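You operate a simulated robot arm through the tools that you are given. There is no shell and no other tool.

You are at the controls of a simulated two-armed robot. One attempt, no reset.

TASK
Track the elevator belt: bring the BELT pointer into its green band.
Fine: elevator running; draw the take-up bolt, tighten the screw on the side the pointer leans to, leave the other; slide the bolt home again, stop the elevator. Where these are worked on the way, their far stop is far enough and under half their travel is too little: take-up bolt.
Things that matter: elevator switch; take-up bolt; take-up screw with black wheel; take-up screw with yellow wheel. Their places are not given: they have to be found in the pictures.

The check looks at the end state, three seconds after you hand in, the way a careful person would. Anything else that was tipped, shoved, dropped, spilled or broken makes it a failure.

THE ROBOT
Two 7-joint arms with two-finger parallel grippers on one trunk that stands fixed in place. Base frame: the origin is at the foot of the trunk, x ahead of it, y to its left, z up. Lengths are in mm, angles in degrees, forces in N, time in s.
The left shoulder is at [50, 177, 1204], the right one opposite. With the tool pointing down near the work surface each hand reaches from about 220 to 700 mm from the base axis, measured 20 degrees to its own side. Payload 3.43 kg a hand.
The tool frame of a hand sits at the grasp point between the pads (the TCP): z along the fingers, y along the line on which they close. The tips reach 34 mm beyond it. Largest opening 128 mm; finger width 24, thickness 12; the body of the gripper, 48 by 130 mm, starts 96 mm behind the TCP.
Orientation is that of the tool frame in the base frame, as [roll, pitch, yaw] about the fixed x, y, z axes, in that order (R = Rz(yaw) Ry(pitch) Rx(roll)). With the fingers straight down and closing along the base's y, the tool's x points along the base's -x, its y along +y and its z along -z.

THE INTERFACE
- The arms move only by the tool step_arm. It takes "left_motion", "right_motion" or both (then of equal length, played together; a hand with none holds still); each is a list of rows, each a list of 7 numbers: the opening in per cent of the stroke, from 0 (shut) to 100 (fully open), then the shift along the tool's x, y, z in units of 30 mm (1.0 is 30 mm), then the turn, a rotation vector about the tool's x, y, z in units of 8 degrees (1.0 is 8 degrees). In form: [[grip, tx, ty, tz, ax, ay, az], ...]. A call has 1 to 20 rows; each row shifts and turns the commanded pose from where the row before left it, along the tool's axes as they then stand. A call with a number of a shift or a turn outside -1 to 1 is refused whole. Rows are played at 5 a second. More than 50 mm and 8.6 degrees between two rows, or a gripper value outside its range, and nothing of the call is played. A pose out of reach is approached as far as the arm can. The call stops where the force on the tool passes 60 N (or 10 N more than at its start, if that is more) or the arm is blocked; 0.2 s more then pass. Each finger travels about 108 mm/s and halts on what it meets, pressing with about 26 N; the grip force reading is that of the motor and also rises with nothing between the fingers. The clock runs only during rows and for 0.2 s after the last one: add rows that do not move to give the fingers time. The reply holds the time, the measured pose of the TCP, the force on the tool along the base axes, the opening and the grip force, in the units named above and with some noise, with the torque about the TCP (base axes, N m) and any sound that the robot's microphone picked up.
- Cameras (640 x 400 px; columns grow to the right, rows downward): "scene" is now at [154.8, 42.4, 1394.1]; the picture's right is [0.44, -0.90, 0.00], its down [-0.27, -0.13, -0.95] and it looks along [0.85, 0.42, -0.30] (base axes); focal length 214 px, centre (320, 200). "left" rides on the left gripper at [76, 11, -160] in its tool frame; the picture's right is [-0.15, 0.99, 0.00], its down [-0.88, -0.13, -0.46] and it looks along [-0.45, -0.07, 0.89] (tool axes); focal length 234 px, centre (320, 200). "right" rides on the right gripper at [76, -11, -160] in its tool frame; the picture's right is [0.15, 0.99, 0.00], its down [-0.88, 0.13, -0.46] and it looks along [-0.45, 0.07, 0.89] (tool axes); focal length 234 px, centre (320, 200).
- camera(camera): a new picture of that camera. It takes no simulated time.
- lift_body(by): slides the trunk up (or, below 0, down) by that many mm; the arms and the scene camera ride with it, the base frame stays. It gives what a move gives, with no picture.
- pan_tilt(pan, tilt): turns the head with the scene camera to pan (to the left, within 80 degrees either way) and tilt (down, from -29 to 69), counted from straight ahead of the robot. It gives what a move gives.
- measure_at(camera, pixels): for up to 12 pixels [column, row] of the newest picture of that camera ("zoom" is the newest enlarged one), the place [x, y, z] in the base frame of the surface seen there, good to about 2 mm. It takes no simulated time.
- close_up(camera, box): a new picture of the part [left, top, right, bottom] of that camera's present view, enlarged. It takes no simulated time.
- job_done(): hands the job in; it is judged then, once.

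Leave the grippers open and the arms clear of the work at the hand-in unless told otherwise.

The tools are called after "Request:" as a command line: name --argument value ..., lists and objects as JSON in quotes. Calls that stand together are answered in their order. step_arm: Moves the arms, as the interface text tells. Its arguments: {"type":"object","properties":{"left_motion":{"type":"array","items":{"type":"array","items":{"type":"number"}}},"right_motion":{"type":"array","items":{"type":"array","items":{"type":"number"}}}},"required":[]} The other tools are called the same way: lift_body (by) moves the trunk up or down; pan_tilt (pan, tilt) turns the head that bears the scene camera; camera (camera) takes a picture; measure_at (camera, pixels) gives the place of the surface under pixels of a picture; close_up (camera, box) takes an enlarged picture of a part of a camera's view; job_done () hands the job in.

At the start:

```text
clock: 0.0
left_ee_pos: [245.1, 280.2, 1358.8]
left_ee_rot: [180.0, 0.0, -180.0]
left_contact_force: [-0.1, 0.3, -0.6]
left_wrist_torque: [0.0, -0.01, 0.0]
left_grip_width: 128.1
left_finger_force: 0.1
right_ee_pos: [305.4, 6.4, 1358.8]
right_ee_rot: [-180.0, 0.0, 179.9]
right_contact_force: [-0.1, -0.4, 0.0]
right_wrist_torque: [-0.04, -0.04, 0.01]
right_grip_width: 127.9
right_finger_force: 0.0
trunk travel left (down, up): [-375.0, 26.0]
head pan, tilt (commanded): [26.3, 17.7]
```

scene: 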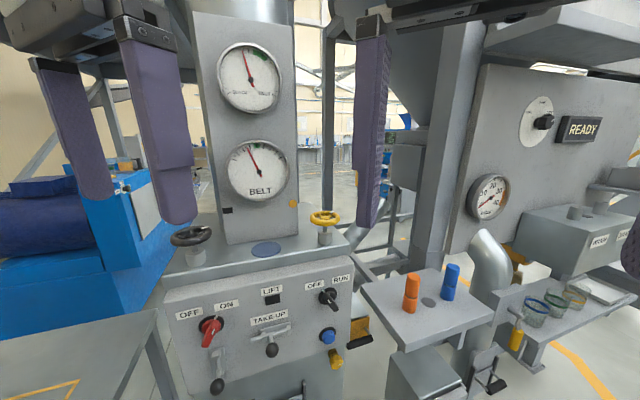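
right: 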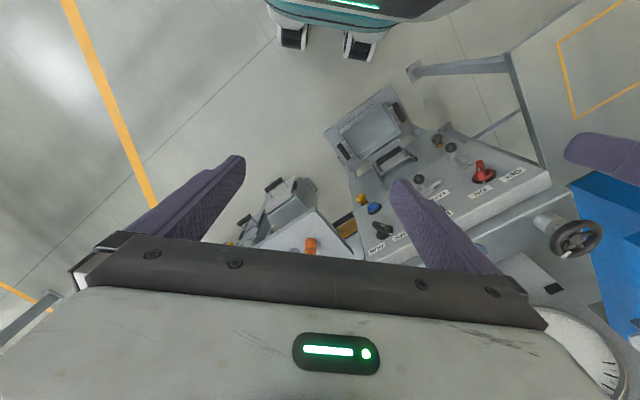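
left: 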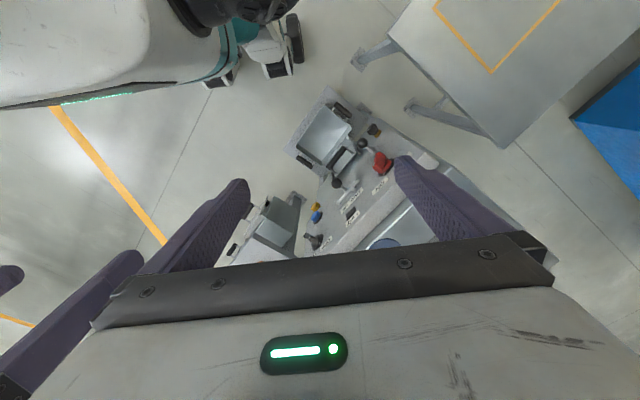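

I see a panel with the red OFF/ON switch at (211,330), LIFT, TAKE-UP with a knob at (271,348), an OFF/RUN knob at (328,296), a black wheel at (191,236) and a yellow wheel at (325,218). The BELT dial is at (258,172). I'll take close-ups of the dials and the panel.

Request:
close_up --camera "scene" --box '[160, 240, 380, 400]'

Request:
close_up --camera "scene" --box '[200, 20, 310, 220]'

```text
2.50 times, centred on (270, 320) of scene
```

zoom: 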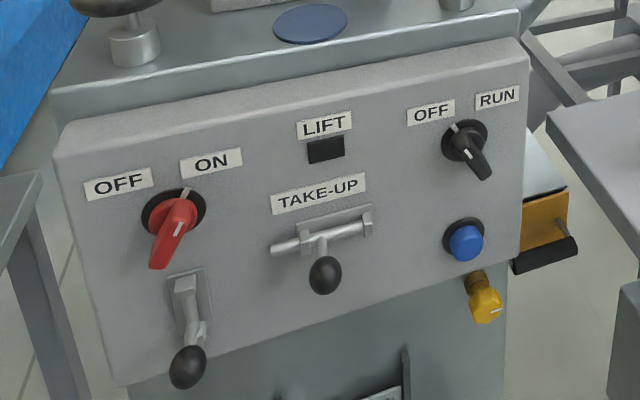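

```text
2.00 times, centred on (255, 120) of scene
```

zoom: 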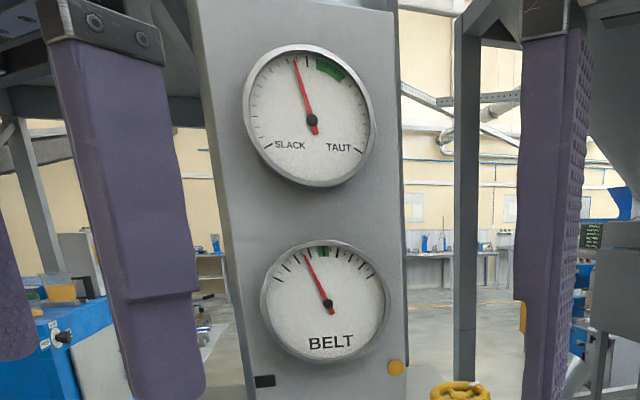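

The BELT pointer leans left, and the marks at the bottom of the dial plate are black on the left and yellow on the right. I'll measure the main parts in the scene picture.

Request:
measure_at --camera "scene" --pixels '[[211, 330], [271, 350], [218, 385], [328, 296], [328, 337], [191, 236], [325, 218], [337, 358], [272, 299], [258, 172], [180, 300], [340, 270]]'

Request:
pan_tilt --pan 30 --tilt 40

Request:
camera --camera "scene"

```text
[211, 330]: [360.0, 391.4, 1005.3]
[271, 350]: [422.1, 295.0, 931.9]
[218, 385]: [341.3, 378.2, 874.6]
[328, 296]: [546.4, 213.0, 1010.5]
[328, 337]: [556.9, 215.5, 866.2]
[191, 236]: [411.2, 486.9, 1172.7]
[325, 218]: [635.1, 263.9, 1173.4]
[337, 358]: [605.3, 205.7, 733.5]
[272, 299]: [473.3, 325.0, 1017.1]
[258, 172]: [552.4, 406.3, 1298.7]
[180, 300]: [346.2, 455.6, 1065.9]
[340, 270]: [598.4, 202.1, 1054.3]
```

```text
clock: 0.9
left_ee_pos: [246.8, 279.6, 1358.9]
left_ee_rot: [-180.0, 0.0, 180.0]
left_contact_force: [0.0, 0.3, 0.1]
left_wrist_torque: [0.01, 0.04, 0.0]
left_grip_width: 128.1
left_finger_force: 0.1
right_ee_pos: [304.7, 5.0, 1359.3]
right_ee_rot: [180.0, 0.0, -180.0]
right_contact_force: [0.0, -0.2, -1.1]
right_wrist_torque: [-0.02, 0.0, -0.01]
right_grip_width: 127.9
right_finger_force: 0.0
trunk travel left (down, up): [-375.0, 26.0]
head pan, tilt (commanded): [30.0, 40.0]
```

```text
taken
```

scene: 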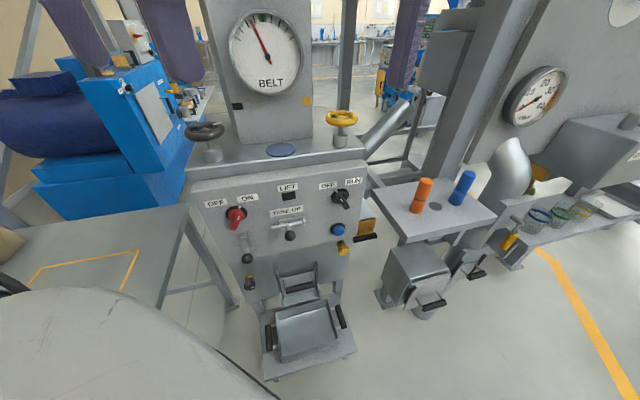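

The head is now tilted down on the panel. I'll enlarge the controls to read the labels and the switch positions.

Request:
close_up --camera "scene" --box '[190, 170, 290, 270]'

Request:
close_up --camera "scene" --box '[270, 165, 390, 265]'

Request:
close_up --camera "scene" --box '[170, 90, 370, 190]'

```text
4.00 times, centred on (240, 220) of scene
```

zoom: 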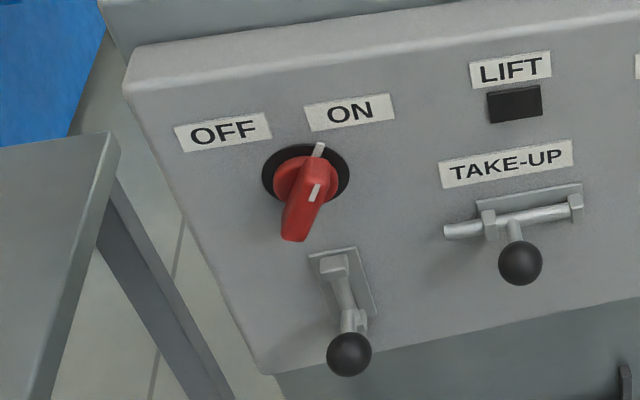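

```text
4.00 times, centred on (330, 215) of scene
```

zoom: 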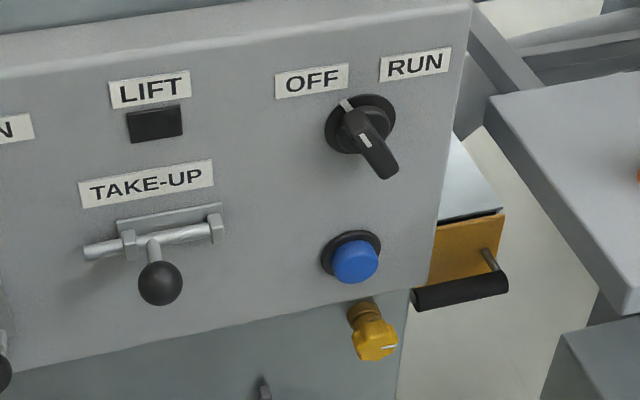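

```text
3.20 times, centred on (270, 140) of scene
```

zoom: 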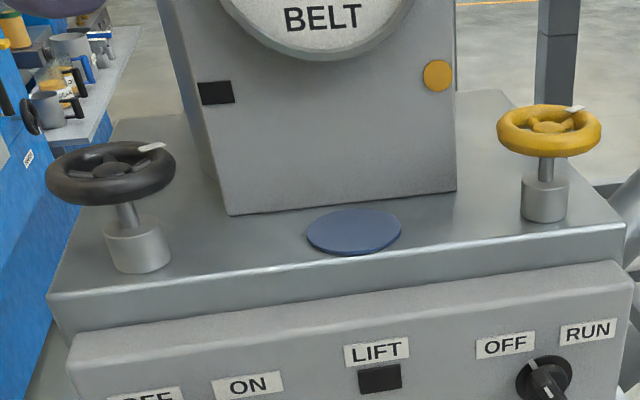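

The red switch's white mark appears to sit towards ON, and the black switch's towards OFF with the LIFT window dark. I'll measure panel surface points to get its plane, then look more closely.

Request:
close_up --camera "scene" --box '[185, 160, 375, 280]'

Request:
measure_at --camera "scene" --pixels '[[200, 192], [352, 170], [265, 195], [265, 220], [312, 200], [312, 235], [352, 215], [225, 255], [300, 175], [235, 190], [330, 180], [215, 225]]'

```text
3.33 times, centred on (280, 220) of scene
```

zoom: 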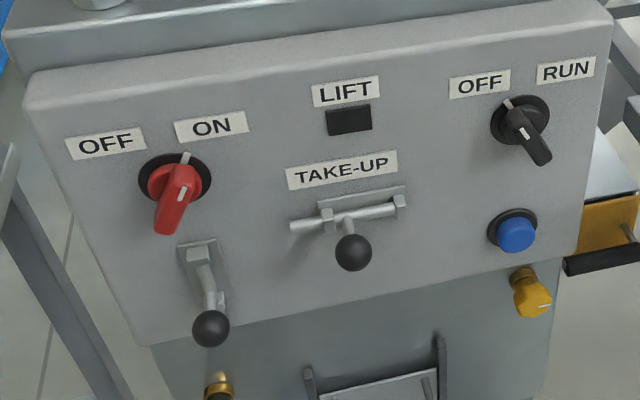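

```text
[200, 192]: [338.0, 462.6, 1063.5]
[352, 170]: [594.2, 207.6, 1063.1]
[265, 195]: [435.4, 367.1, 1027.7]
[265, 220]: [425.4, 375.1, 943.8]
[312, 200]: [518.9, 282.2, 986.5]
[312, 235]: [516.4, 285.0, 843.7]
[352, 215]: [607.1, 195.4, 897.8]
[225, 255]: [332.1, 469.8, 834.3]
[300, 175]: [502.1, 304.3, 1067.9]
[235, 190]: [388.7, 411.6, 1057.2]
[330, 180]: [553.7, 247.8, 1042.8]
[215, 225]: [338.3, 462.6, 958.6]
```

The panel is vertical along x+y ≈ 801.5, facing the robot at 45°. Now I'll measure the details of the controls in the enlarged picture.

Request:
measure_at --camera "zoom" --pixels '[[183, 188], [185, 158], [165, 225], [353, 252], [294, 227], [327, 220], [400, 206], [343, 222], [523, 125], [508, 103], [542, 158], [497, 125]]'

Request:
measure_at --camera "zoom" --pixels '[[210, 328], [195, 255], [150, 180], [203, 180], [550, 115], [349, 120], [380, 210], [313, 225], [516, 235], [195, 162], [375, 212], [207, 285]]'

```text
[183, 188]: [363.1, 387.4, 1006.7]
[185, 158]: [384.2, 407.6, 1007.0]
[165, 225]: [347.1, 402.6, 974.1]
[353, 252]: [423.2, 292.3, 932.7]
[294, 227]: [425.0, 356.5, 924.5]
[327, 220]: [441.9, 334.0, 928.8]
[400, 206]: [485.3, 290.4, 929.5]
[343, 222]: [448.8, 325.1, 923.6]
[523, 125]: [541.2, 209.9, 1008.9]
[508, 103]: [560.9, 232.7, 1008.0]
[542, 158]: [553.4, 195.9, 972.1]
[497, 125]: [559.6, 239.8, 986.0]
```

```text
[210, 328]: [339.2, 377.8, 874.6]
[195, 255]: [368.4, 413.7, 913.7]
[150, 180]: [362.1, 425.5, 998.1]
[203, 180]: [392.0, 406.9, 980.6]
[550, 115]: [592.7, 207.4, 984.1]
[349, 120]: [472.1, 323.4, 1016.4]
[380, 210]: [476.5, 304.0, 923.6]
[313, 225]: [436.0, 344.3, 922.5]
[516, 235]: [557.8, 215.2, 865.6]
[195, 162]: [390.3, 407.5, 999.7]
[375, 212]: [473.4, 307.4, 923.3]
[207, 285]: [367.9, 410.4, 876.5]
```

In panel coordinates (s to the right along the panel, d out from it):

| Part | Position | State |
|---|---|---|
| Red switch | s≈-27, z≈990 | mark up-right, at ON |
| Black OFF/RUN switch | s≈243, z≈990 | mark up-left, at OFF |
| LIFT window | above the TAKE-UP label | dark |
| TAKE-UP bolt ball | s≈90, z≈925 | next to its left bracket |

The free travel of the bolt is to the right. I'll use the right arm for the switch and bolt, and the left arm for the black wheel. Before moving, I'll measure the wheels and the neighbouring parts.

Request:
close_up --camera "scene" --box '[170, 90, 370, 190]'

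Request:
measure_at --camera "zoom" --pixels '[[50, 178], [172, 172], [110, 152], [108, 192], [110, 168], [152, 147], [137, 250], [230, 210], [195, 60], [70, 285], [455, 188], [120, 225]]'

Request:
measure_at --camera "scene" --pixels '[[422, 182], [462, 178], [430, 215], [385, 280], [300, 262], [480, 200], [365, 237], [300, 340], [340, 130], [105, 230], [370, 180], [186, 215]]'

```text
3.20 times, centred on (270, 140) of scene
```

zoom: 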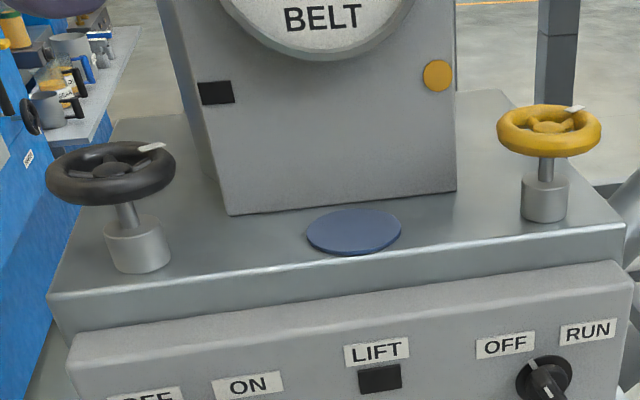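

```text
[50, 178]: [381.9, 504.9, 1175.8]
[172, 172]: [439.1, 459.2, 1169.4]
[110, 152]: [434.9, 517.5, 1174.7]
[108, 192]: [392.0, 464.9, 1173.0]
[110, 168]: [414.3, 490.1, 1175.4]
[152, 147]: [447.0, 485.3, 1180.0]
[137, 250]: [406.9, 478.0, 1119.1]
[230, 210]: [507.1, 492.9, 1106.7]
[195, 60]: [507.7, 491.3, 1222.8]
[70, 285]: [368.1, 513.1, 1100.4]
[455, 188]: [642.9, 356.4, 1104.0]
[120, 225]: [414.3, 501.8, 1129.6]
```

```text
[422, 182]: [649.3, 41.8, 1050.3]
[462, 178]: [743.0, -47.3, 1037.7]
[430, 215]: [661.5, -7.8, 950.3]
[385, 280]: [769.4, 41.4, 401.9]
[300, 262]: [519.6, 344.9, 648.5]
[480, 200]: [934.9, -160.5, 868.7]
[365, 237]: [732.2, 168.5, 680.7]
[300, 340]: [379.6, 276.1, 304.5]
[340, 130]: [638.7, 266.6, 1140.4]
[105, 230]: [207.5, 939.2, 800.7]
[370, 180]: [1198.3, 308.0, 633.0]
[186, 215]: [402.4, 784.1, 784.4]
```

The black wheel's centre is at about (414,490), its top at z≈1175 and its outer radius about 40 mm. The orange and blue cylinders are far enough to the right of the switch. First I'll move the right hand forward and down, yawed 45°.

Request:
step_arm --right_motion '[[50, -0.79, 0.46, 0.9, 0, 0, 0], [50, -0.79, 0.46, 0.9, 0, 0, 0], [50, -0.79, 0.46, 0.9, 0, 0, 0], [50, -0.79, 0.46, 0.9, 0, 0, 0], [50, 0, 0, 0, 0, 0, -0.9375], [50, 0, 0, 0, 0, 0, -0.9375], [50, 0, 0, 0, 0, 0, -0.9375], [50, 0, 0, 0, 0, 0, -0.9375], [50, 0, 0, 0, 0, 0, -0.9375], [50, 0, 0, 0, 0, 0, -0.9375]]'

```text
clock: 3.1
left_ee_pos: [247.0, 279.6, 1357.6]
left_ee_rot: [180.0, 0.0, 180.0]
left_contact_force: [-0.5, -0.6, -0.6]
left_wrist_torque: [-0.01, 0.0, 0.0]
left_grip_width: 128.3
left_finger_force: 0.0
right_ee_pos: [400.9, 61.6, 1250.0]
right_ee_rot: [-180.0, -0.1, -134.9]
right_contact_force: [-0.3, -1.0, 0.1]
right_wrist_torque: [0.01, -0.03, 0.01]
right_grip_width: 64.0
right_finger_force: 0.1
trunk travel left (down, up): [-375.0, 26.0]
head pan, tilt (commanded): [30.0, 40.0]
```

The right hand is at (401,62,1250), yawed as planned. Next I'll pitch it 90° so the fingers point at the panel, descending at the same time to the standoff in front of the black switch.

Request:
step_arm --right_motion '[[50, -0.25, 0, 0.72, 0, -0.9375, 0], [50, -0.157, 0, 0.75, 0, -0.9375, 0], [50, -0.057, 0, 0.764, 0, -0.9375, 0], [50, 0.043, 0, 0.765, 0, -0.9375, 0], [50, 0.142, 0, 0.753, 0, -0.9375, 0], [50, 0.239, 0, 0.728, 0, -0.9375, 0], [50, 0.332, 0, 0.69, 0, -0.9375, 0], [50, 0.42, 0, 0.641, 0, -0.9375, 0], [50, 0.5, 0, 0.581, 0, -0.9375, 0], [50, 0.571, 0, 0.511, 0, -0.9375, 0], [50, 0.633, 0, 0.432, 0, -0.9375, 0], [50, 0.684, 0, 0.345, 0, -0.9375, 0], [50, 0, 0, 0, 0, 0, 0]]'

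Request:
camera --camera "scene"

Request:
camera --camera "right"

```text
clock: 5.9
left_ee_pos: [246.5, 278.9, 1358.4]
left_ee_rot: [-180.0, 0.0, -180.0]
left_contact_force: [0.6, -0.3, 0.2]
left_wrist_torque: [0.0, -0.01, -0.01]
left_grip_width: 128.1
left_finger_force: 0.1
right_ee_pos: [441.1, 115.5, 1046.5]
right_ee_rot: [173.0, 71.6, -135.0]
right_contact_force: [-0.9, -0.4, -0.8]
right_wrist_torque: [0.01, 0.02, -0.03]
right_grip_width: 64.0
right_finger_force: 0.0
right hand out of reach, approached as far as the arm can: row 9, 10, 11, 12
trunk travel left (down, up): [-375.0, 26.0]
head pan, tilt (commanded): [30.0, 40.0]
```

```text
taken
```

scene: 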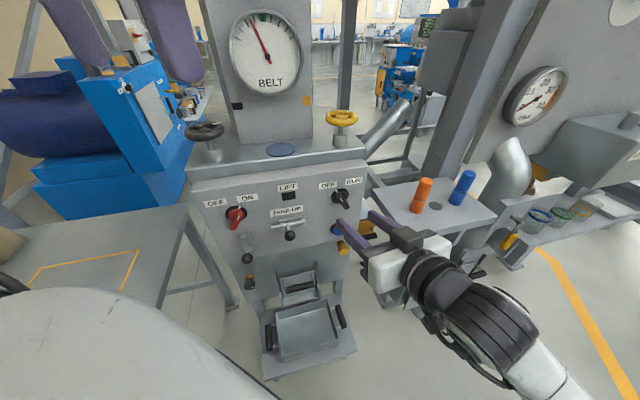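

```text
taken
```

right: 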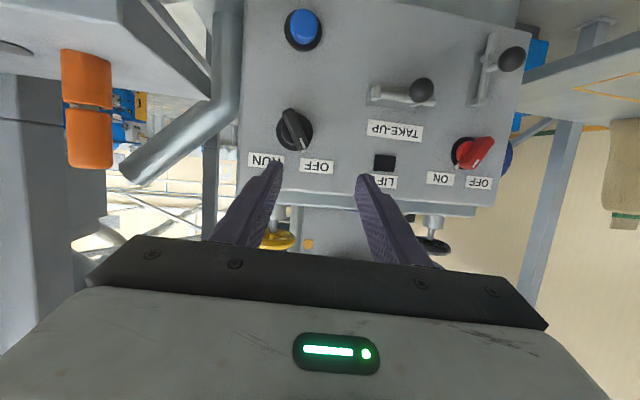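

The right arm could not pitch past about 72° at this trunk height. Lowering the trunk will make the forearm flatter, so I'll take it down 150 mm. Both hands have free air below them.

Request:
lift_body --by -150

```text
clock: 7.6
left_ee_pos: [246.8, 280.3, 1209.0]
left_ee_rot: [180.0, 0.0, 180.0]
left_contact_force: [0.5, 1.4, -0.7]
left_wrist_torque: [0.01, 0.01, 0.01]
left_grip_width: 128.1
left_finger_force: 0.0
right_ee_pos: [440.5, 116.6, 897.1]
right_ee_rot: [172.9, 71.7, -135.1]
right_contact_force: [-0.3, -0.2, 0.1]
right_wrist_torque: [0.03, 0.01, 0.02]
right_grip_width: 63.9
right_finger_force: 0.0
trunk travel left (down, up): [-225.0, 176.0]
head pan, tilt (commanded): [30.0, 40.0]
```

I'll play a few zero-motion rows to see where the commanded pose now stands after the trunk move.

Request:
step_arm --right_motion '[[50, 0, 0, 0, 0, 0, 0], [50, 0, 0, 0, 0, 0, 0], [50, 0, 0, 0, 0, 0, 0], [50, 0, 0, 0, 0, 0, 0]]'

```text
clock: 8.6
left_ee_pos: [246.8, 279.4, 1208.3]
left_ee_rot: [-179.9, 0.0, 180.0]
left_contact_force: [-0.3, 0.5, -0.7]
left_wrist_torque: [0.0, 0.0, 0.01]
left_grip_width: 127.8
left_finger_force: 0.2
right_ee_pos: [441.2, 118.0, 897.3]
right_ee_rot: [172.9, 71.7, -135.0]
right_contact_force: [1.2, -0.6, -0.1]
right_wrist_torque: [-0.03, -0.02, 0.02]
right_grip_width: 63.9
right_finger_force: 0.1
trunk travel left (down, up): [-225.0, 176.0]
head pan, tilt (commanded): [30.0, 40.0]
```

The commanded pose equals the measured one. Now I'll raise the hand to z≈990 and turn it the remaining ~20° so it is square to the panel.

Request:
step_arm --right_motion '[[50, -0.735, 0.03, -0.242, 0.22, -0.57, -0.035], [50, -0.735, 0.03, -0.242, 0.22, -0.57, -0.035], [50, -0.735, 0.03, -0.242, 0.22, -0.57, -0.035], [50, -0.735, 0.03, -0.242, 0.22, -0.57, -0.035], [50, 0, 0, 0, 0, 0, 0]]'

```text
clock: 9.8
left_ee_pos: [245.9, 281.1, 1207.8]
left_ee_rot: [180.0, 0.0, -179.9]
left_contact_force: [-0.3, 0.1, -0.2]
left_wrist_torque: [-0.02, -0.01, 0.03]
left_grip_width: 127.8
left_finger_force: 0.1
right_ee_pos: [444.3, 109.5, 912.3]
right_ee_rot: [173.6, 76.1, -136.1]
right_contact_force: [0.0, 0.7, 1.0]
right_wrist_torque: [0.01, -0.01, 0.03]
right_grip_width: 63.9
right_finger_force: 0.1
right hand out of reach, approached as far as the arm can: row 1, 2, 3, 4
trunk travel left (down, up): [-225.0, 176.0]
head pan, tilt (commanded): [30.0, 40.0]
```

It is still out of reach, and the arm may be too folded this close to the shoulder. I'll extend the hand 80 mm towards the panel first. The tips will then be about 60 mm off the panel, clear of the blue button (d≈20).

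Request:
step_arm --right_motion '[[50, -0.213, -0.079, 0.859, 0, 0, 0], [50, -0.213, -0.079, 0.859, 0, 0, 0], [50, -0.213, -0.079, 0.859, 0, 0, 0], [50, 0, 0, 0, 0, 0, 0]]'

Request:
camera --camera "scene"

```text
clock: 10.8
left_ee_pos: [247.1, 279.9, 1208.2]
left_ee_rot: [180.0, 0.1, 180.0]
left_contact_force: [0.1, 0.2, 0.1]
left_wrist_torque: [0.0, 0.02, -0.02]
left_grip_width: 128.0
left_finger_force: 0.0
right_ee_pos: [499.7, 164.5, 913.3]
right_ee_rot: [173.5, 76.2, -136.2]
right_contact_force: [0.0, -0.1, 0.4]
right_wrist_torque: [0.0, 0.02, 0.0]
right_grip_width: 63.8
right_finger_force: 0.2
trunk travel left (down, up): [-225.0, 176.0]
head pan, tilt (commanded): [30.0, 40.0]
```

```text
taken
```

scene: 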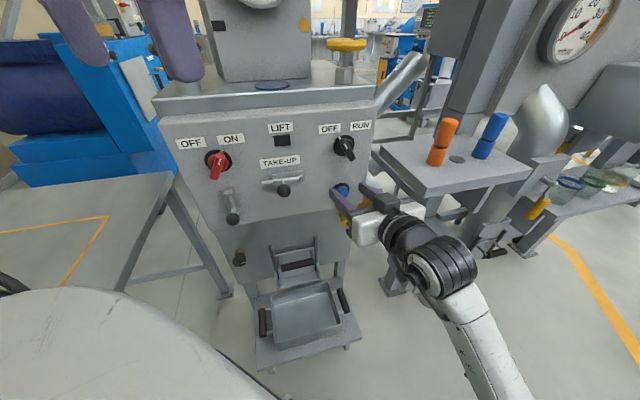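

That was reachable. The hand is now at d≈97, s≈237 and z≈913. I'll turn the last 15° to be square to the panel, then go up about 77 mm to the switch height.

Request:
step_arm --right_motion '[[50, 0, 0, 0, 0.219, -0.578, -0.037], [50, 0, 0, 0, 0.219, -0.578, -0.037], [50, 0, 0, 0, 0.219, -0.578, -0.037], [50, 0, 0, 0, 0, 0, 0]]'

```text
clock: 11.8
left_ee_pos: [245.7, 279.6, 1207.7]
left_ee_rot: [180.0, -0.1, 179.9]
left_contact_force: [-0.5, -0.1, -0.6]
left_wrist_torque: [0.04, 0.0, -0.03]
left_grip_width: 127.9
left_finger_force: 0.1
right_ee_pos: [512.5, 139.4, 890.3]
right_ee_rot: [173.8, 80.9, -137.4]
right_contact_force: [1.3, -0.3, 0.4]
right_wrist_torque: [-0.03, 0.01, 0.01]
right_grip_width: 64.1
right_finger_force: 0.0
right hand out of reach, approached as far as the arm can: row 1, 2, 3
trunk travel left (down, up): [-225.0, 176.0]
head pan, tilt (commanded): [30.0, 40.0]
```

The hand is about 10° short of square. I'll raise it with the arm while keeping this orientation, then lower the trunk so that the forearm comes up from below.

Request:
step_arm --right_motion '[[50, -0.92, 0.15, -0.147, 0, 0, 0], [50, -0.92, 0.15, -0.147, 0, 0, 0], [50, -0.92, 0.15, -0.147, 0, 0, 0], [50, -0.92, 0.15, -0.147, 0, 0, 0], [50, -0.92, 0.15, -0.147, 0, 0, 0], [50, 0, 0, 0, 0, 0, 0]]'

```text
clock: 13.2
left_ee_pos: [246.9, 280.1, 1208.2]
left_ee_rot: [180.0, 0.0, 179.9]
left_contact_force: [1.0, -1.1, 0.2]
left_wrist_torque: [0.0, 0.01, 0.0]
left_grip_width: 128.2
left_finger_force: 0.1
right_ee_pos: [496.9, 153.6, 1032.2]
right_ee_rot: [173.6, 80.8, -137.6]
right_contact_force: [0.5, 0.4, -0.2]
right_wrist_torque: [-0.03, 0.03, 0.01]
right_grip_width: 64.1
right_finger_force: 0.1
trunk travel left (down, up): [-225.0, 176.0]
head pan, tilt (commanded): [30.0, 40.0]
```

That was reachable. Now the last 10° to get square to the panel.

Request:
step_arm --right_motion '[[50, 0, 0, 0, 0.238, -0.569, -0.043], [50, 0, 0, 0, 0.238, -0.569, -0.043], [50, 0, 0, 0, 0, 0, 0]]'

```text
clock: 14.0
left_ee_pos: [246.7, 280.1, 1207.5]
left_ee_rot: [180.0, 0.0, 179.9]
left_contact_force: [0.1, 0.0, -0.2]
left_wrist_torque: [0.02, 0.03, 0.0]
left_grip_width: 127.8
left_finger_force: 0.0
right_ee_pos: [498.8, 150.6, 1032.0]
right_ee_rot: [174.3, 83.0, -137.8]
right_contact_force: [-1.2, 1.0, -0.1]
right_wrist_torque: [-0.01, -0.01, -0.02]
right_grip_width: 63.8
right_finger_force: 0.0
right hand out of reach, approached as far as the arm can: row 1, 2
trunk travel left (down, up): [-225.0, 176.0]
head pan, tilt (commanded): [30.0, 40.0]
```

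Only about 7° remains. I'll lower the trunk another 100 mm, which puts the hand near z≈932, and then raise the arm back up to the switch.

Request:
lift_body --by -100

```text
clock: 15.3
left_ee_pos: [245.7, 280.0, 1109.0]
left_ee_rot: [-180.0, 0.0, 180.0]
left_contact_force: [0.2, 0.0, -0.3]
left_wrist_torque: [-0.01, -0.02, 0.0]
left_grip_width: 128.0
left_finger_force: 0.1
right_ee_pos: [499.2, 151.5, 932.1]
right_ee_rot: [174.3, 83.1, -137.8]
right_contact_force: [0.8, -0.6, 0.7]
right_wrist_torque: [0.0, 0.01, 0.02]
right_grip_width: 64.1
right_finger_force: 0.1
trunk travel left (down, up): [-125.0, 276.0]
head pan, tilt (commanded): [30.0, 40.0]
```

Now I'll go up 58 mm, correct the last tilt, and roll the tool −32° so the fingers straddle the switch bar, whose mark points up-left.

Request:
step_arm --right_motion '[[50, -0.96, 0.012, -0.115, 0, 0, 0], [50, -0.96, 0.012, -0.115, 0, 0, 0], [50, 0, 0, 0, 0.362, -0.859, -0.064], [50, 0, 0, 0, 0, 0, 0]]'

```text
clock: 16.3
left_ee_pos: [246.5, 280.3, 1108.2]
left_ee_rot: [180.0, 0.0, 180.0]
left_contact_force: [0.0, 0.0, 0.5]
left_wrist_torque: [0.01, 0.0, -0.02]
left_grip_width: 127.8
left_finger_force: 0.1
right_ee_pos: [500.6, 151.8, 988.0]
right_ee_rot: [174.9, 86.5, -138.6]
right_contact_force: [-0.1, 0.2, -0.4]
right_wrist_torque: [0.01, 0.03, -0.01]
right_grip_width: 64.2
right_finger_force: 0.0
right hand out of reach, approached as far as the arm can: row 3
trunk travel left (down, up): [-125.0, 276.0]
head pan, tilt (commanded): [30.0, 40.0]
```

The hand is within about 4° of square, at d≈105 and s≈246. Now I'll roll −32° and look.

Request:
step_arm --right_motion '[[50, 0, 0, 0, 0, 0, -1], [50, 0, 0, 0, 0, 0, -1], [50, 0, 0, 0, 0, 0, -1], [50, 0, 0, 0, 0, 0, -1], [50, 0, 0, 0, 0, 0, 0]]'

Request:
camera --camera "right"

Request:
pan_tilt --pan 32 --tilt 20

Request:
camera --camera "scene"

```text
clock: 17.5
left_ee_pos: [246.1, 279.0, 1108.2]
left_ee_rot: [-180.0, 0.0, -180.0]
left_contact_force: [-0.9, -1.1, 1.0]
left_wrist_torque: [0.01, -0.03, 0.0]
left_grip_width: 128.0
left_finger_force: 0.1
right_ee_pos: [499.8, 150.9, 989.1]
right_ee_rot: [-96.6, 58.0, -49.2]
right_contact_force: [0.3, 0.6, 0.6]
right_wrist_torque: [0.02, -0.01, 0.02]
right_grip_width: 64.2
right_finger_force: 0.1
trunk travel left (down, up): [-125.0, 276.0]
head pan, tilt (commanded): [30.0, 40.0]
```

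```text
taken
```

right: 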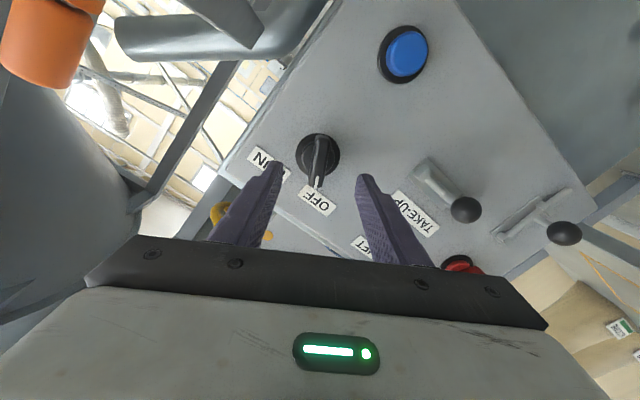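

```text
clock: 18.4
left_ee_pos: [245.7, 279.6, 1109.4]
left_ee_rot: [180.0, 0.0, -180.0]
left_contact_force: [-0.4, -0.8, -0.8]
left_wrist_torque: [-0.02, 0.0, -0.01]
left_grip_width: 128.1
left_finger_force: 0.0
right_ee_pos: [499.4, 150.5, 987.7]
right_ee_rot: [-96.7, 58.1, -49.1]
right_contact_force: [0.1, -0.5, -0.1]
right_wrist_torque: [0.0, 0.01, 0.0]
right_grip_width: 64.1
right_finger_force: 0.1
trunk travel left (down, up): [-125.0, 276.0]
head pan, tilt (commanded): [32.0, 20.0]
```

```text
taken
```

scene: 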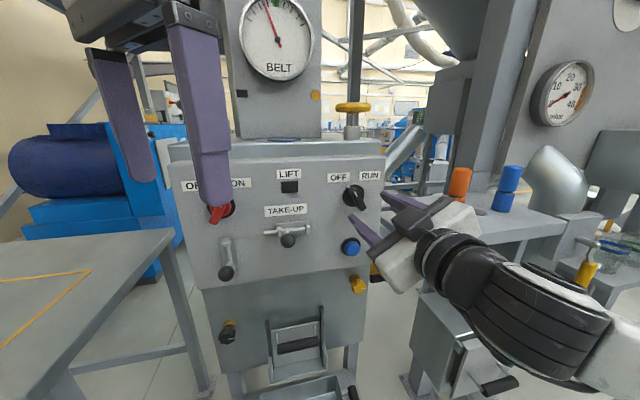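

The bar is vertical in the right hand's picture at (319,155), between the fingers at columns 275 and 365. I'll enlarge this and measure the handle.

Request:
close_up --camera "right" --box '[270, 115, 380, 225]'

Request:
measure_at --camera "right" --pixels '[[320, 140], [320, 150], [319, 165], [318, 175], [319, 184], [314, 150], [326, 150], [298, 152], [340, 152], [319, 134], [406, 52], [466, 208]]'

```text
3.64 times, centred on (325, 170) of right
```

zoom: 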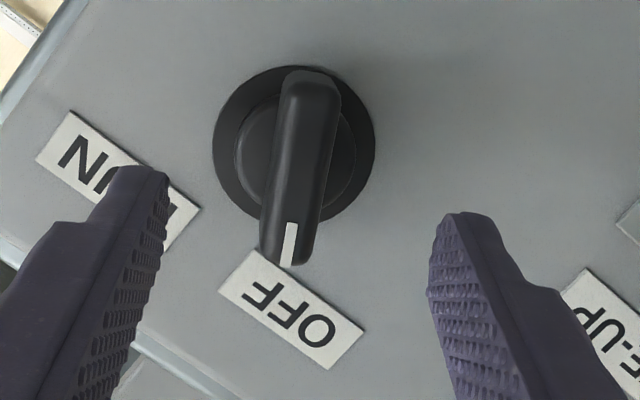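

```text
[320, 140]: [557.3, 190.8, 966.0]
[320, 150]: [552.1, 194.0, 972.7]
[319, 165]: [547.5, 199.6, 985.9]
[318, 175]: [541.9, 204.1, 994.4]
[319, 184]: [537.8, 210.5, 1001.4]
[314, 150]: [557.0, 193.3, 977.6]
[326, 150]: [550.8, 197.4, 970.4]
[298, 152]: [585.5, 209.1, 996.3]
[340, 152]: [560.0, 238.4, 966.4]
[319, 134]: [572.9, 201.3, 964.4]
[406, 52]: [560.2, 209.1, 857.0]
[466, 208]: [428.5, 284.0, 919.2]
```

I'll measure the handle more finely in this enlargement.

Request:
measure_at --camera "zoom" --pixels '[[310, 90], [305, 120], [300, 150], [295, 180], [291, 210], [287, 235], [288, 258], [218, 150], [372, 150], [250, 80], [350, 200], [262, 212]]'

```text
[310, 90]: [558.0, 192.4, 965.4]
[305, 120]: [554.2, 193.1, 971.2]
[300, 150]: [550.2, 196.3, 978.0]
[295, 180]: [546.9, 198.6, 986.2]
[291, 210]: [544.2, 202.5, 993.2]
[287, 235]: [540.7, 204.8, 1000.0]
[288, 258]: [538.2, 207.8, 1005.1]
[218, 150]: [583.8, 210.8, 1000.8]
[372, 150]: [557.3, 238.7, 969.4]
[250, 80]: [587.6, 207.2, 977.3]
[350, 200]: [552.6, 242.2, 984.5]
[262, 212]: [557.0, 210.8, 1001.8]
```

The bar runs from (s 261, z 961) to (s 232.7, z 1006.5), so it is centred at s≈247, z≈984, with its front at d≈36. I'll advance 53 mm along the fingers so the tips reach d≈20, then close on the bar.

Request:
step_arm --right_motion '[[50, 0.01, -0.014, 0.6, 0, 0, 0], [50, 0.01, -0.014, 0.6, 0, 0, 0], [50, 0.01, -0.014, 0.57, 0, 0, 0], [50, 0, 0, 0, 0, 0, 0]]'

Request:
close_up --camera "right" --box '[240, 100, 400, 260]'

```text
clock: 19.4
left_ee_pos: [247.0, 279.3, 1108.5]
left_ee_rot: [-179.9, -0.1, 180.0]
left_contact_force: [-0.9, -0.3, 0.1]
left_wrist_torque: [0.01, 0.0, 0.05]
left_grip_width: 128.3
left_finger_force: 0.0
right_ee_pos: [538.7, 188.4, 984.4]
right_ee_rot: [-96.7, 58.1, -49.2]
right_contact_force: [-0.4, -0.8, -0.4]
right_wrist_torque: [0.0, 0.0, 0.04]
right_grip_width: 64.1
right_finger_force: 0.2
trunk travel left (down, up): [-125.0, 276.0]
head pan, tilt (commanded): [32.0, 20.0]
```

```text
2.50 times, centred on (320, 180) of right
```

zoom: 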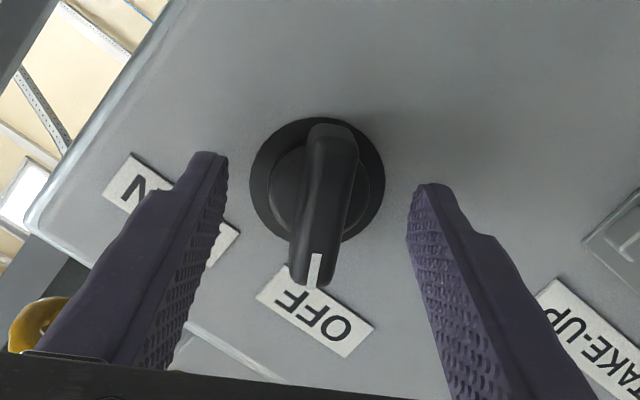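

The TCP is at s≈247.7, z≈984 and d≈53, with the bar between the fingers. I'll close on it.

Request:
step_arm --right_motion '[[10, 0, 0, 0, 0, 0, 0], [0, 0, 0, 0, 0, 0, 0], [0, 0, 0, 0, 0, 0, 0], [0, 0, 0, 0, 0, 0, 0]]'

Request:
close_up --camera "right" --box '[240, 100, 400, 260]'

```text
clock: 20.4
left_ee_pos: [247.5, 279.2, 1108.1]
left_ee_rot: [-179.9, 0.1, -180.0]
left_contact_force: [0.1, 0.2, -0.1]
left_wrist_torque: [-0.01, 0.01, -0.01]
left_grip_width: 128.0
left_finger_force: 0.2
right_ee_pos: [537.7, 189.1, 984.3]
right_ee_rot: [-96.8, 58.4, -49.2]
right_contact_force: [-2.9, 2.7, -2.2]
right_wrist_torque: [1.09, 0.53, -0.65]
right_grip_width: 17.2
right_finger_force: 44.7
trunk travel left (down, up): [-125.0, 276.0]
head pan, tilt (commanded): [32.0, 20.0]
```

```text
2.50 times, centred on (320, 180) of right
```

zoom: 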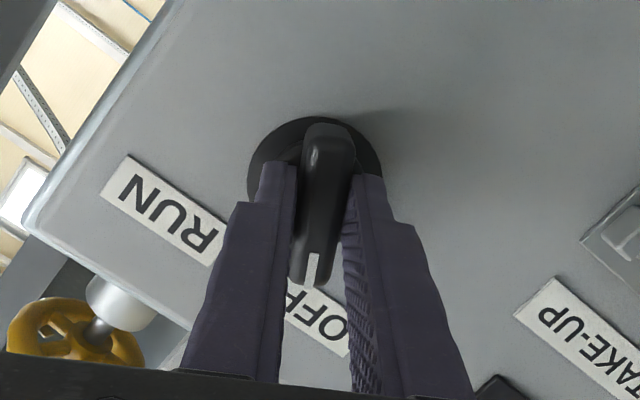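

The bar is gripped at a 17 mm width. I'll turn it clockwise in steps towards RUN.

Request:
step_arm --right_motion '[[0, 0, 0, 0, 0, 0, 0.9], [0, 0, 0, 0, 0, 0, 0.9], [0, 0, 0, 0, 0, 0, 0.9], [0, 0, 0, 0, 0, 0, 0.9], [0, 0, 0, 0, 0, 0, 0]]'

Request:
close_up --camera "right" --box '[240, 100, 400, 260]'

```text
clock: 21.6
left_ee_pos: [246.6, 280.9, 1107.2]
left_ee_rot: [-180.0, 0.1, -179.9]
left_contact_force: [-0.2, 0.0, 0.1]
left_wrist_torque: [0.0, 0.0, -0.01]
left_grip_width: 128.1
left_finger_force: 0.0
right_ee_pos: [537.2, 188.7, 984.4]
right_ee_rot: [-142.9, 85.5, -96.3]
right_contact_force: [-6.2, 5.4, -9.9]
right_wrist_torque: [0.56, -0.58, -0.53]
right_grip_width: 16.3
right_finger_force: 45.3
trunk travel left (down, up): [-125.0, 276.0]
head pan, tilt (commanded): [32.0, 20.0]
```

```text
2.50 times, centred on (320, 180) of right
```

zoom: 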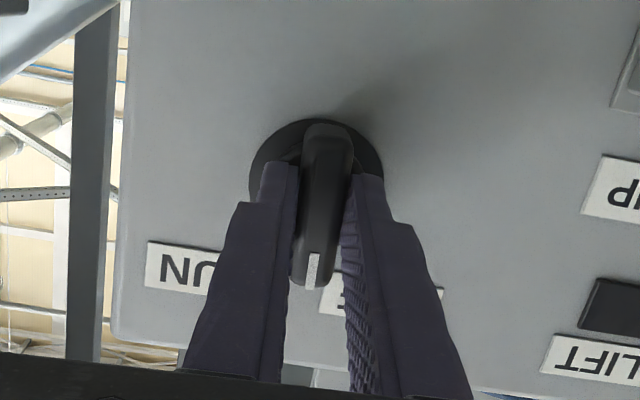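

The bar is following, now just left of vertical. I'll continue about 37° more to RUN.

Request:
step_arm --right_motion '[[0, 0, 0, 0, 0, 0, 0.93], [0, 0, 0, 0, 0, 0, 0.93], [0, 0, 0, 0, 0, 0, 0.93], [0, 0, 0, 0, 0, 0, 0.93], [0, 0, 0, 0, 0, 0, 0.93], [0, 0, 0, 0, 0, 0, 0]]'

Request:
close_up --camera "right" --box '[240, 100, 400, 260]'

Request:
camera --camera "scene"

```text
clock: 23.0
left_ee_pos: [246.6, 281.9, 1107.9]
left_ee_rot: [-179.9, 0.1, 180.0]
left_contact_force: [-1.0, -0.1, -0.3]
left_wrist_torque: [-0.02, 0.03, -0.02]
left_grip_width: 127.8
left_finger_force: 0.1
right_ee_pos: [535.4, 190.2, 984.4]
right_ee_rot: [96.3, 55.7, 141.9]
right_contact_force: [-9.6, 8.8, -9.4]
right_wrist_torque: [-1.04, -0.8, 0.99]
right_grip_width: 17.3
right_finger_force: 44.7
trunk travel left (down, up): [-125.0, 276.0]
head pan, tilt (commanded): [32.0, 20.0]
```

```text
2.50 times, centred on (320, 180) of right
```

zoom: 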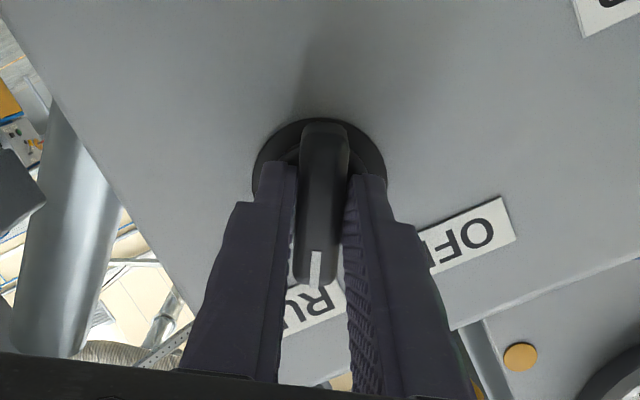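

```text
taken
```

scene: 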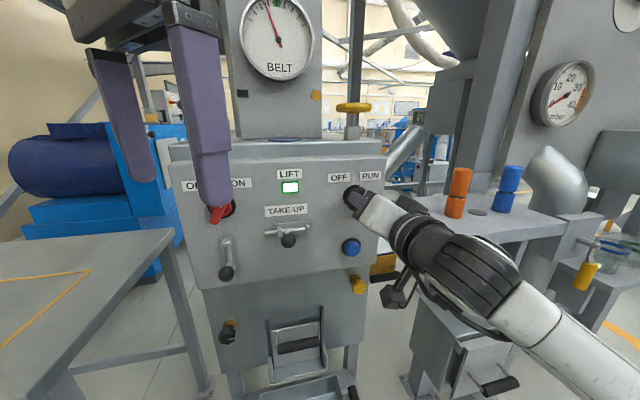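

The LIFT lamp is now lit, so the elevator is running and the black OFF/RUN switch was the right one. I'll release, back off along the fingers, and look at the dials again.

Request:
step_arm --right_motion '[[45, 0, 0, 0, 0, 0, 0], [45, 0, 0, 0, 0, 0, 0], [45, 0, 0, -0.5, 0, 0, 0], [45, 0, 0, -0.8, 0, 0, 0], [45, 0, 0, -0.8, 0, 0, 0], [45, 0, 0, -0.5, 0, 0, 0], [45, 0, 0, 0, 0, 0, 0]]'

Request:
close_up --camera "scene" --box '[220, 0, 400, 110]'

Request:
close_up --camera "scene" --box '[170, 130, 390, 290]'

```text
clock: 24.6
left_ee_pos: [245.8, 279.6, 1108.6]
left_ee_rot: [179.9, 0.0, 180.0]
left_contact_force: [0.9, 0.1, -0.2]
left_wrist_torque: [0.01, -0.02, 0.0]
left_grip_width: 128.0
left_finger_force: 0.0
right_ee_pos: [483.9, 132.7, 991.7]
right_ee_rot: [96.3, 55.4, 141.7]
right_contact_force: [0.3, 0.4, 0.6]
right_wrist_torque: [0.0, 0.0, 0.0]
right_grip_width: 57.5
right_finger_force: 0.1
trunk travel left (down, up): [-125.0, 276.0]
head pan, tilt (commanded): [32.0, 20.0]
```

```text
3.56 times, centred on (310, 55) of scene
```

zoom: 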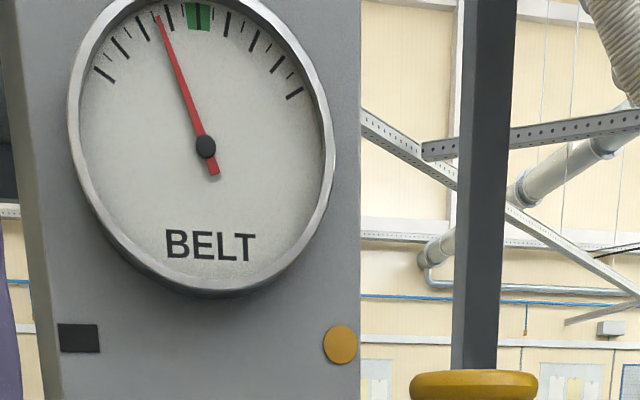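

```text
2.50 times, centred on (280, 210) of scene
```

zoom: 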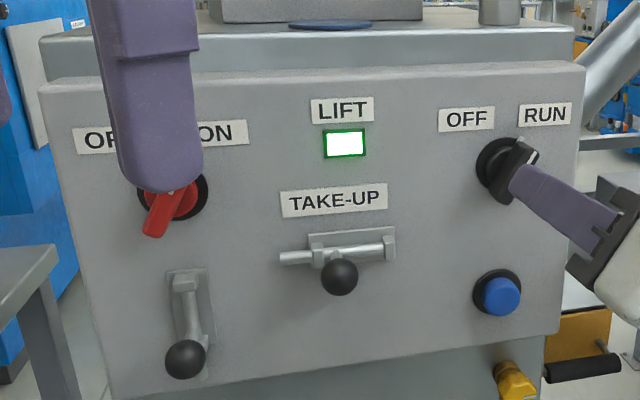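

The BELT pointer still leans left, to the black side, and the lamp is lit. Next is the bolt. I'll undo the roll, then slide the hand left to stand off in front of the bolt's ball at s≈90.

Request:
step_arm --right_motion '[[45, 0, 0, 0.1, 0, 0, -0.85], [45, 0, 0, 0.1, 0, 0, -0.85], [45, 0, 0, 0.1, 0, 0, -0.85], [45, 0, 0, 0.1, 0, 0, -0.85], [45, 0, 0, 0.1, 0, 0, -0.85], [45, 0, 0.8, 0, 0, 0, 0], [45, 0, 0.8, 0, 0, 0, 0], [45, 0, 0.8, 0, 0, 0, 0], [45, 0, 0, 0, 0, 0, 0]]'

```text
clock: 26.6
left_ee_pos: [246.3, 278.8, 1109.4]
left_ee_rot: [-180.0, 0.1, 180.0]
left_contact_force: [-0.3, -0.9, -0.3]
left_wrist_torque: [0.0, -0.02, -0.03]
left_grip_width: 127.9
left_finger_force: 0.1
right_ee_pos: [475.9, 154.0, 993.7]
right_ee_rot: [175.2, 86.4, -138.5]
right_contact_force: [-0.8, 0.2, 0.1]
right_wrist_torque: [-0.01, -0.02, 0.0]
right_grip_width: 57.4
right_finger_force: 0.1
right hand out of reach, approached as far as the arm can: row 6, 7, 8
trunk travel left (down, up): [-125.0, 276.0]
head pan, tilt (commanded): [32.0, 20.0]
```

The arm cannot slide left in this square posture. The ball is round, so I can take it from above and in front with the hand pitched about 45° down. I'll pitch up by 45° and then move left.

Request:
step_arm --right_motion '[[45, 0, 0, 0, 0, 0.93, 0], [45, 0, 0, 0, 0, 0.93, 0], [45, 0, 0, 0, 0, 0.93, 0], [45, 0, 0, 0, 0, 0.93, 0], [45, 0, 0, 0, 0, 0.93, 0], [45, 0, 0, 0, 0, 0.93, 0], [45, 0, 0.77, 0, 0, 0, 0], [45, 0, 0.77, 0, 0, 0, 0], [45, 0, 0.77, 0, 0, 0, 0], [45, 0, 0.77, 0, 0, 0, 0], [45, 0, 0.77, 0, 0, 0, 0], [45, 0, 0.77, 0, 0, 0, 0], [45, 0, 0, 0, 0, 0, 0]]'

Request:
camera --camera "scene"

Request:
camera --camera "right"

```text
clock: 29.4
left_ee_pos: [245.1, 280.0, 1107.4]
left_ee_rot: [179.7, -0.4, 179.8]
left_contact_force: [-20.1, 12.2, 4.2]
left_wrist_torque: [-0.02, 0.37, -1.24]
left_grip_width: 121.1
left_finger_force: 0.0
right_ee_pos: [380.0, 247.9, 994.8]
right_ee_rot: [179.7, 41.8, -134.2]
right_contact_force: [20.0, -12.3, -3.7]
right_wrist_torque: [1.29, 1.37, 2.25]
right_grip_width: 57.7
right_finger_force: 0.1
trunk travel left (down, up): [-125.0, 276.0]
head pan, tilt (commanded): [32.0, 20.0]
```

```text
taken
```

scene: 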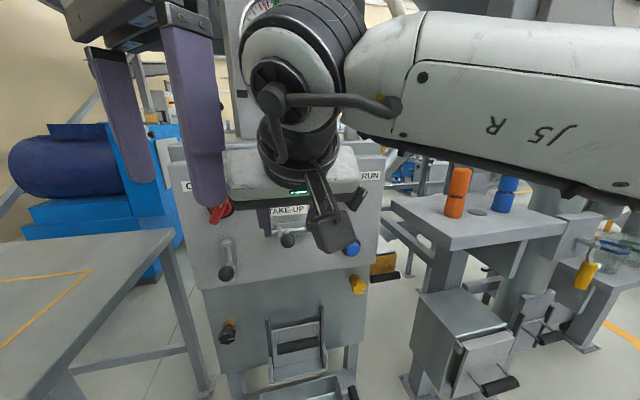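

```text
taken
```

right: 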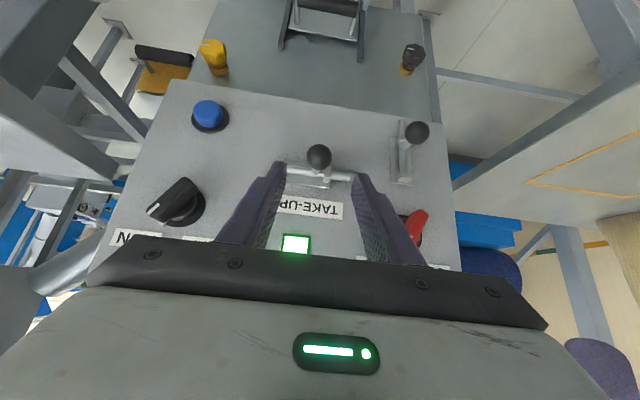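

The right hand is touching the left finger, reading about 20 N. I'll move the left hand away first, to its left and then up. The left shoulder side is free.

Request:
step_arm --left_motion '[[100, 0, 0.8, 0, 0, 0, 0], [100, 0, 0.9, 0, 0, 0, 0], [100, 0, 0.9, -0.5, 0, 0, 0], [100, 0, 0.9, -0.9, 0, 0, 0], [100, 0, 0, -0.9, 0, 0, 0], [100, 0, 0, -0.9, 0, 0, 0], [100, 0, 0, 0, 0, 0, 0]]'

Request:
camera --camera "scene"

Request:
camera --camera "left"

Request:
camera --camera "right"

```text
clock: 31.0
left_ee_pos: [258.1, 383.2, 1117.2]
left_ee_rot: [180.0, 0.1, -180.0]
left_contact_force: [-0.3, 0.0, 0.8]
left_wrist_torque: [-0.01, 0.03, 0.02]
left_grip_width: 128.0
left_finger_force: 0.1
left hand out of reach, approached as far as the arm can: row 3, 4, 5, 6
right_ee_pos: [376.6, 249.5, 995.9]
right_ee_rot: [179.6, 41.9, -133.8]
right_contact_force: [0.0, 0.3, -0.4]
right_wrist_torque: [0.02, 0.0, -0.01]
right_grip_width: 57.7
right_finger_force: 0.0
trunk travel left (down, up): [-125.0, 276.0]
head pan, tilt (commanded): [32.0, 20.0]
```

```text
taken
```

scene: 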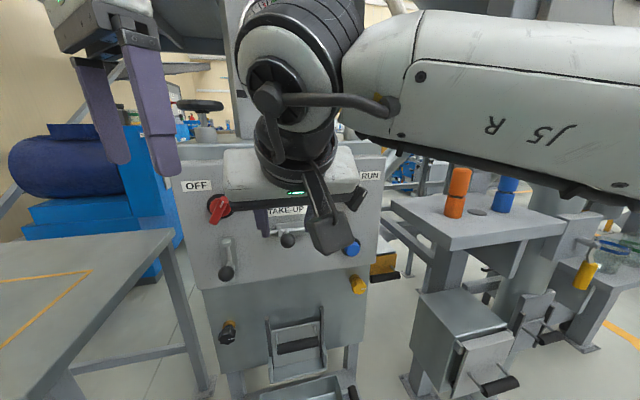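

```text
taken
```

left: 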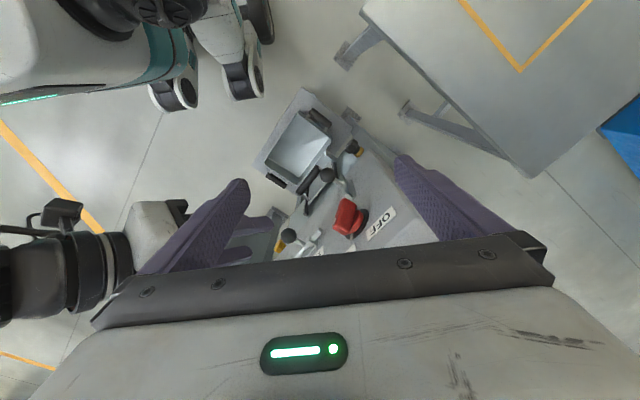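

```text
taken
```

right: 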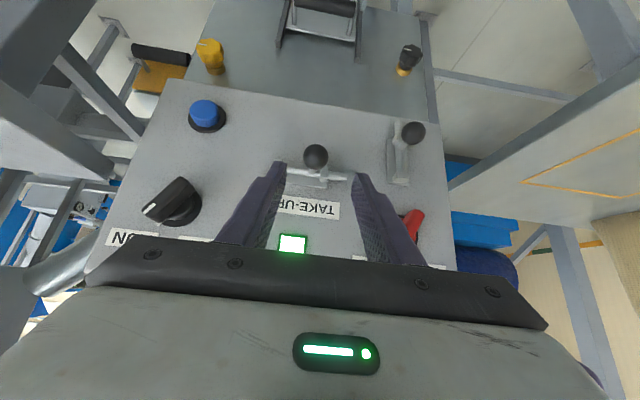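

The hands are clear of each other. In the right hand's picture the bolt's ball is at (316,156), between the finger lines. I'll enlarge and measure the ball and the rod.

Request:
close_up --camera "right" --box '[255, 120, 375, 220]'

Request:
measure_at --camera "right" --pixels '[[316, 147], [316, 156], [316, 165], [307, 156], [325, 156], [295, 169], [340, 175], [318, 172], [292, 165], [330, 176], [352, 176], [310, 170]]'

```text
4.00 times, centred on (315, 170) of right
```

zoom: 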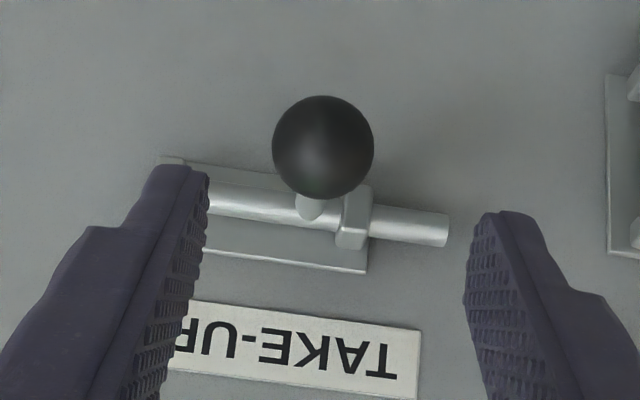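

```text
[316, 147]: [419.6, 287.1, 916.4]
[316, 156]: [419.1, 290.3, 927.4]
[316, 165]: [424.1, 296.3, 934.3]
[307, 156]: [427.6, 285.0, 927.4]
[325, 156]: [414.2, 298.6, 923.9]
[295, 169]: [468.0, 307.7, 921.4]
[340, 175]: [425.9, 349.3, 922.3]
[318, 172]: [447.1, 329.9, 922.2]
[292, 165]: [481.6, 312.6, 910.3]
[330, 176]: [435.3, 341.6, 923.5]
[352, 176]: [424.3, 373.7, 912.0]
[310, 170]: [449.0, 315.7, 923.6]
```

The ball's centre is at about s=91, z=921, d=51, with radius 15. I'll advance about 96 mm along the fingers so the pads sit around it with the tips still about 33 mm off the panel.

Request:
step_arm --right_motion '[[45, -0.036, -0.02, 0.8, 0, 0, 0], [45, -0.036, -0.02, 0.8, 0, 0, 0], [45, -0.036, -0.02, 0.8, 0, 0, 0], [45, -0.036, -0.02, 0.8, 0, 0, 0], [45, 0, 0, 0, 0, 0, 0]]'

Request:
close_up --camera "right" --box '[240, 100, 400, 200]'

```text
clock: 32.2
left_ee_pos: [258.6, 383.3, 1116.9]
left_ee_rot: [-180.0, 0.1, -179.9]
left_contact_force: [0.0, 0.7, -0.6]
left_wrist_torque: [0.02, 0.01, 0.0]
left_grip_width: 127.9
left_finger_force: 0.1
right_ee_pos: [433.7, 288.3, 934.9]
right_ee_rot: [178.9, 42.4, -135.4]
right_contact_force: [-0.4, -0.8, -0.1]
right_wrist_torque: [0.03, -0.03, 0.03]
right_grip_width: 57.5
right_finger_force: 0.1
trunk travel left (down, up): [-125.0, 276.0]
head pan, tilt (commanded): [32.0, 20.0]
```

```text
4.00 times, centred on (320, 150) of right
```

zoom: 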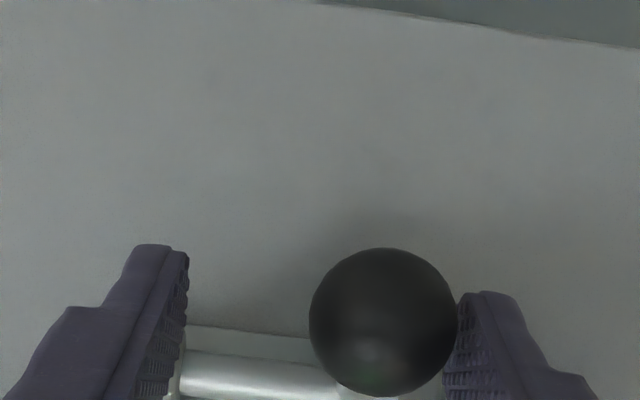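

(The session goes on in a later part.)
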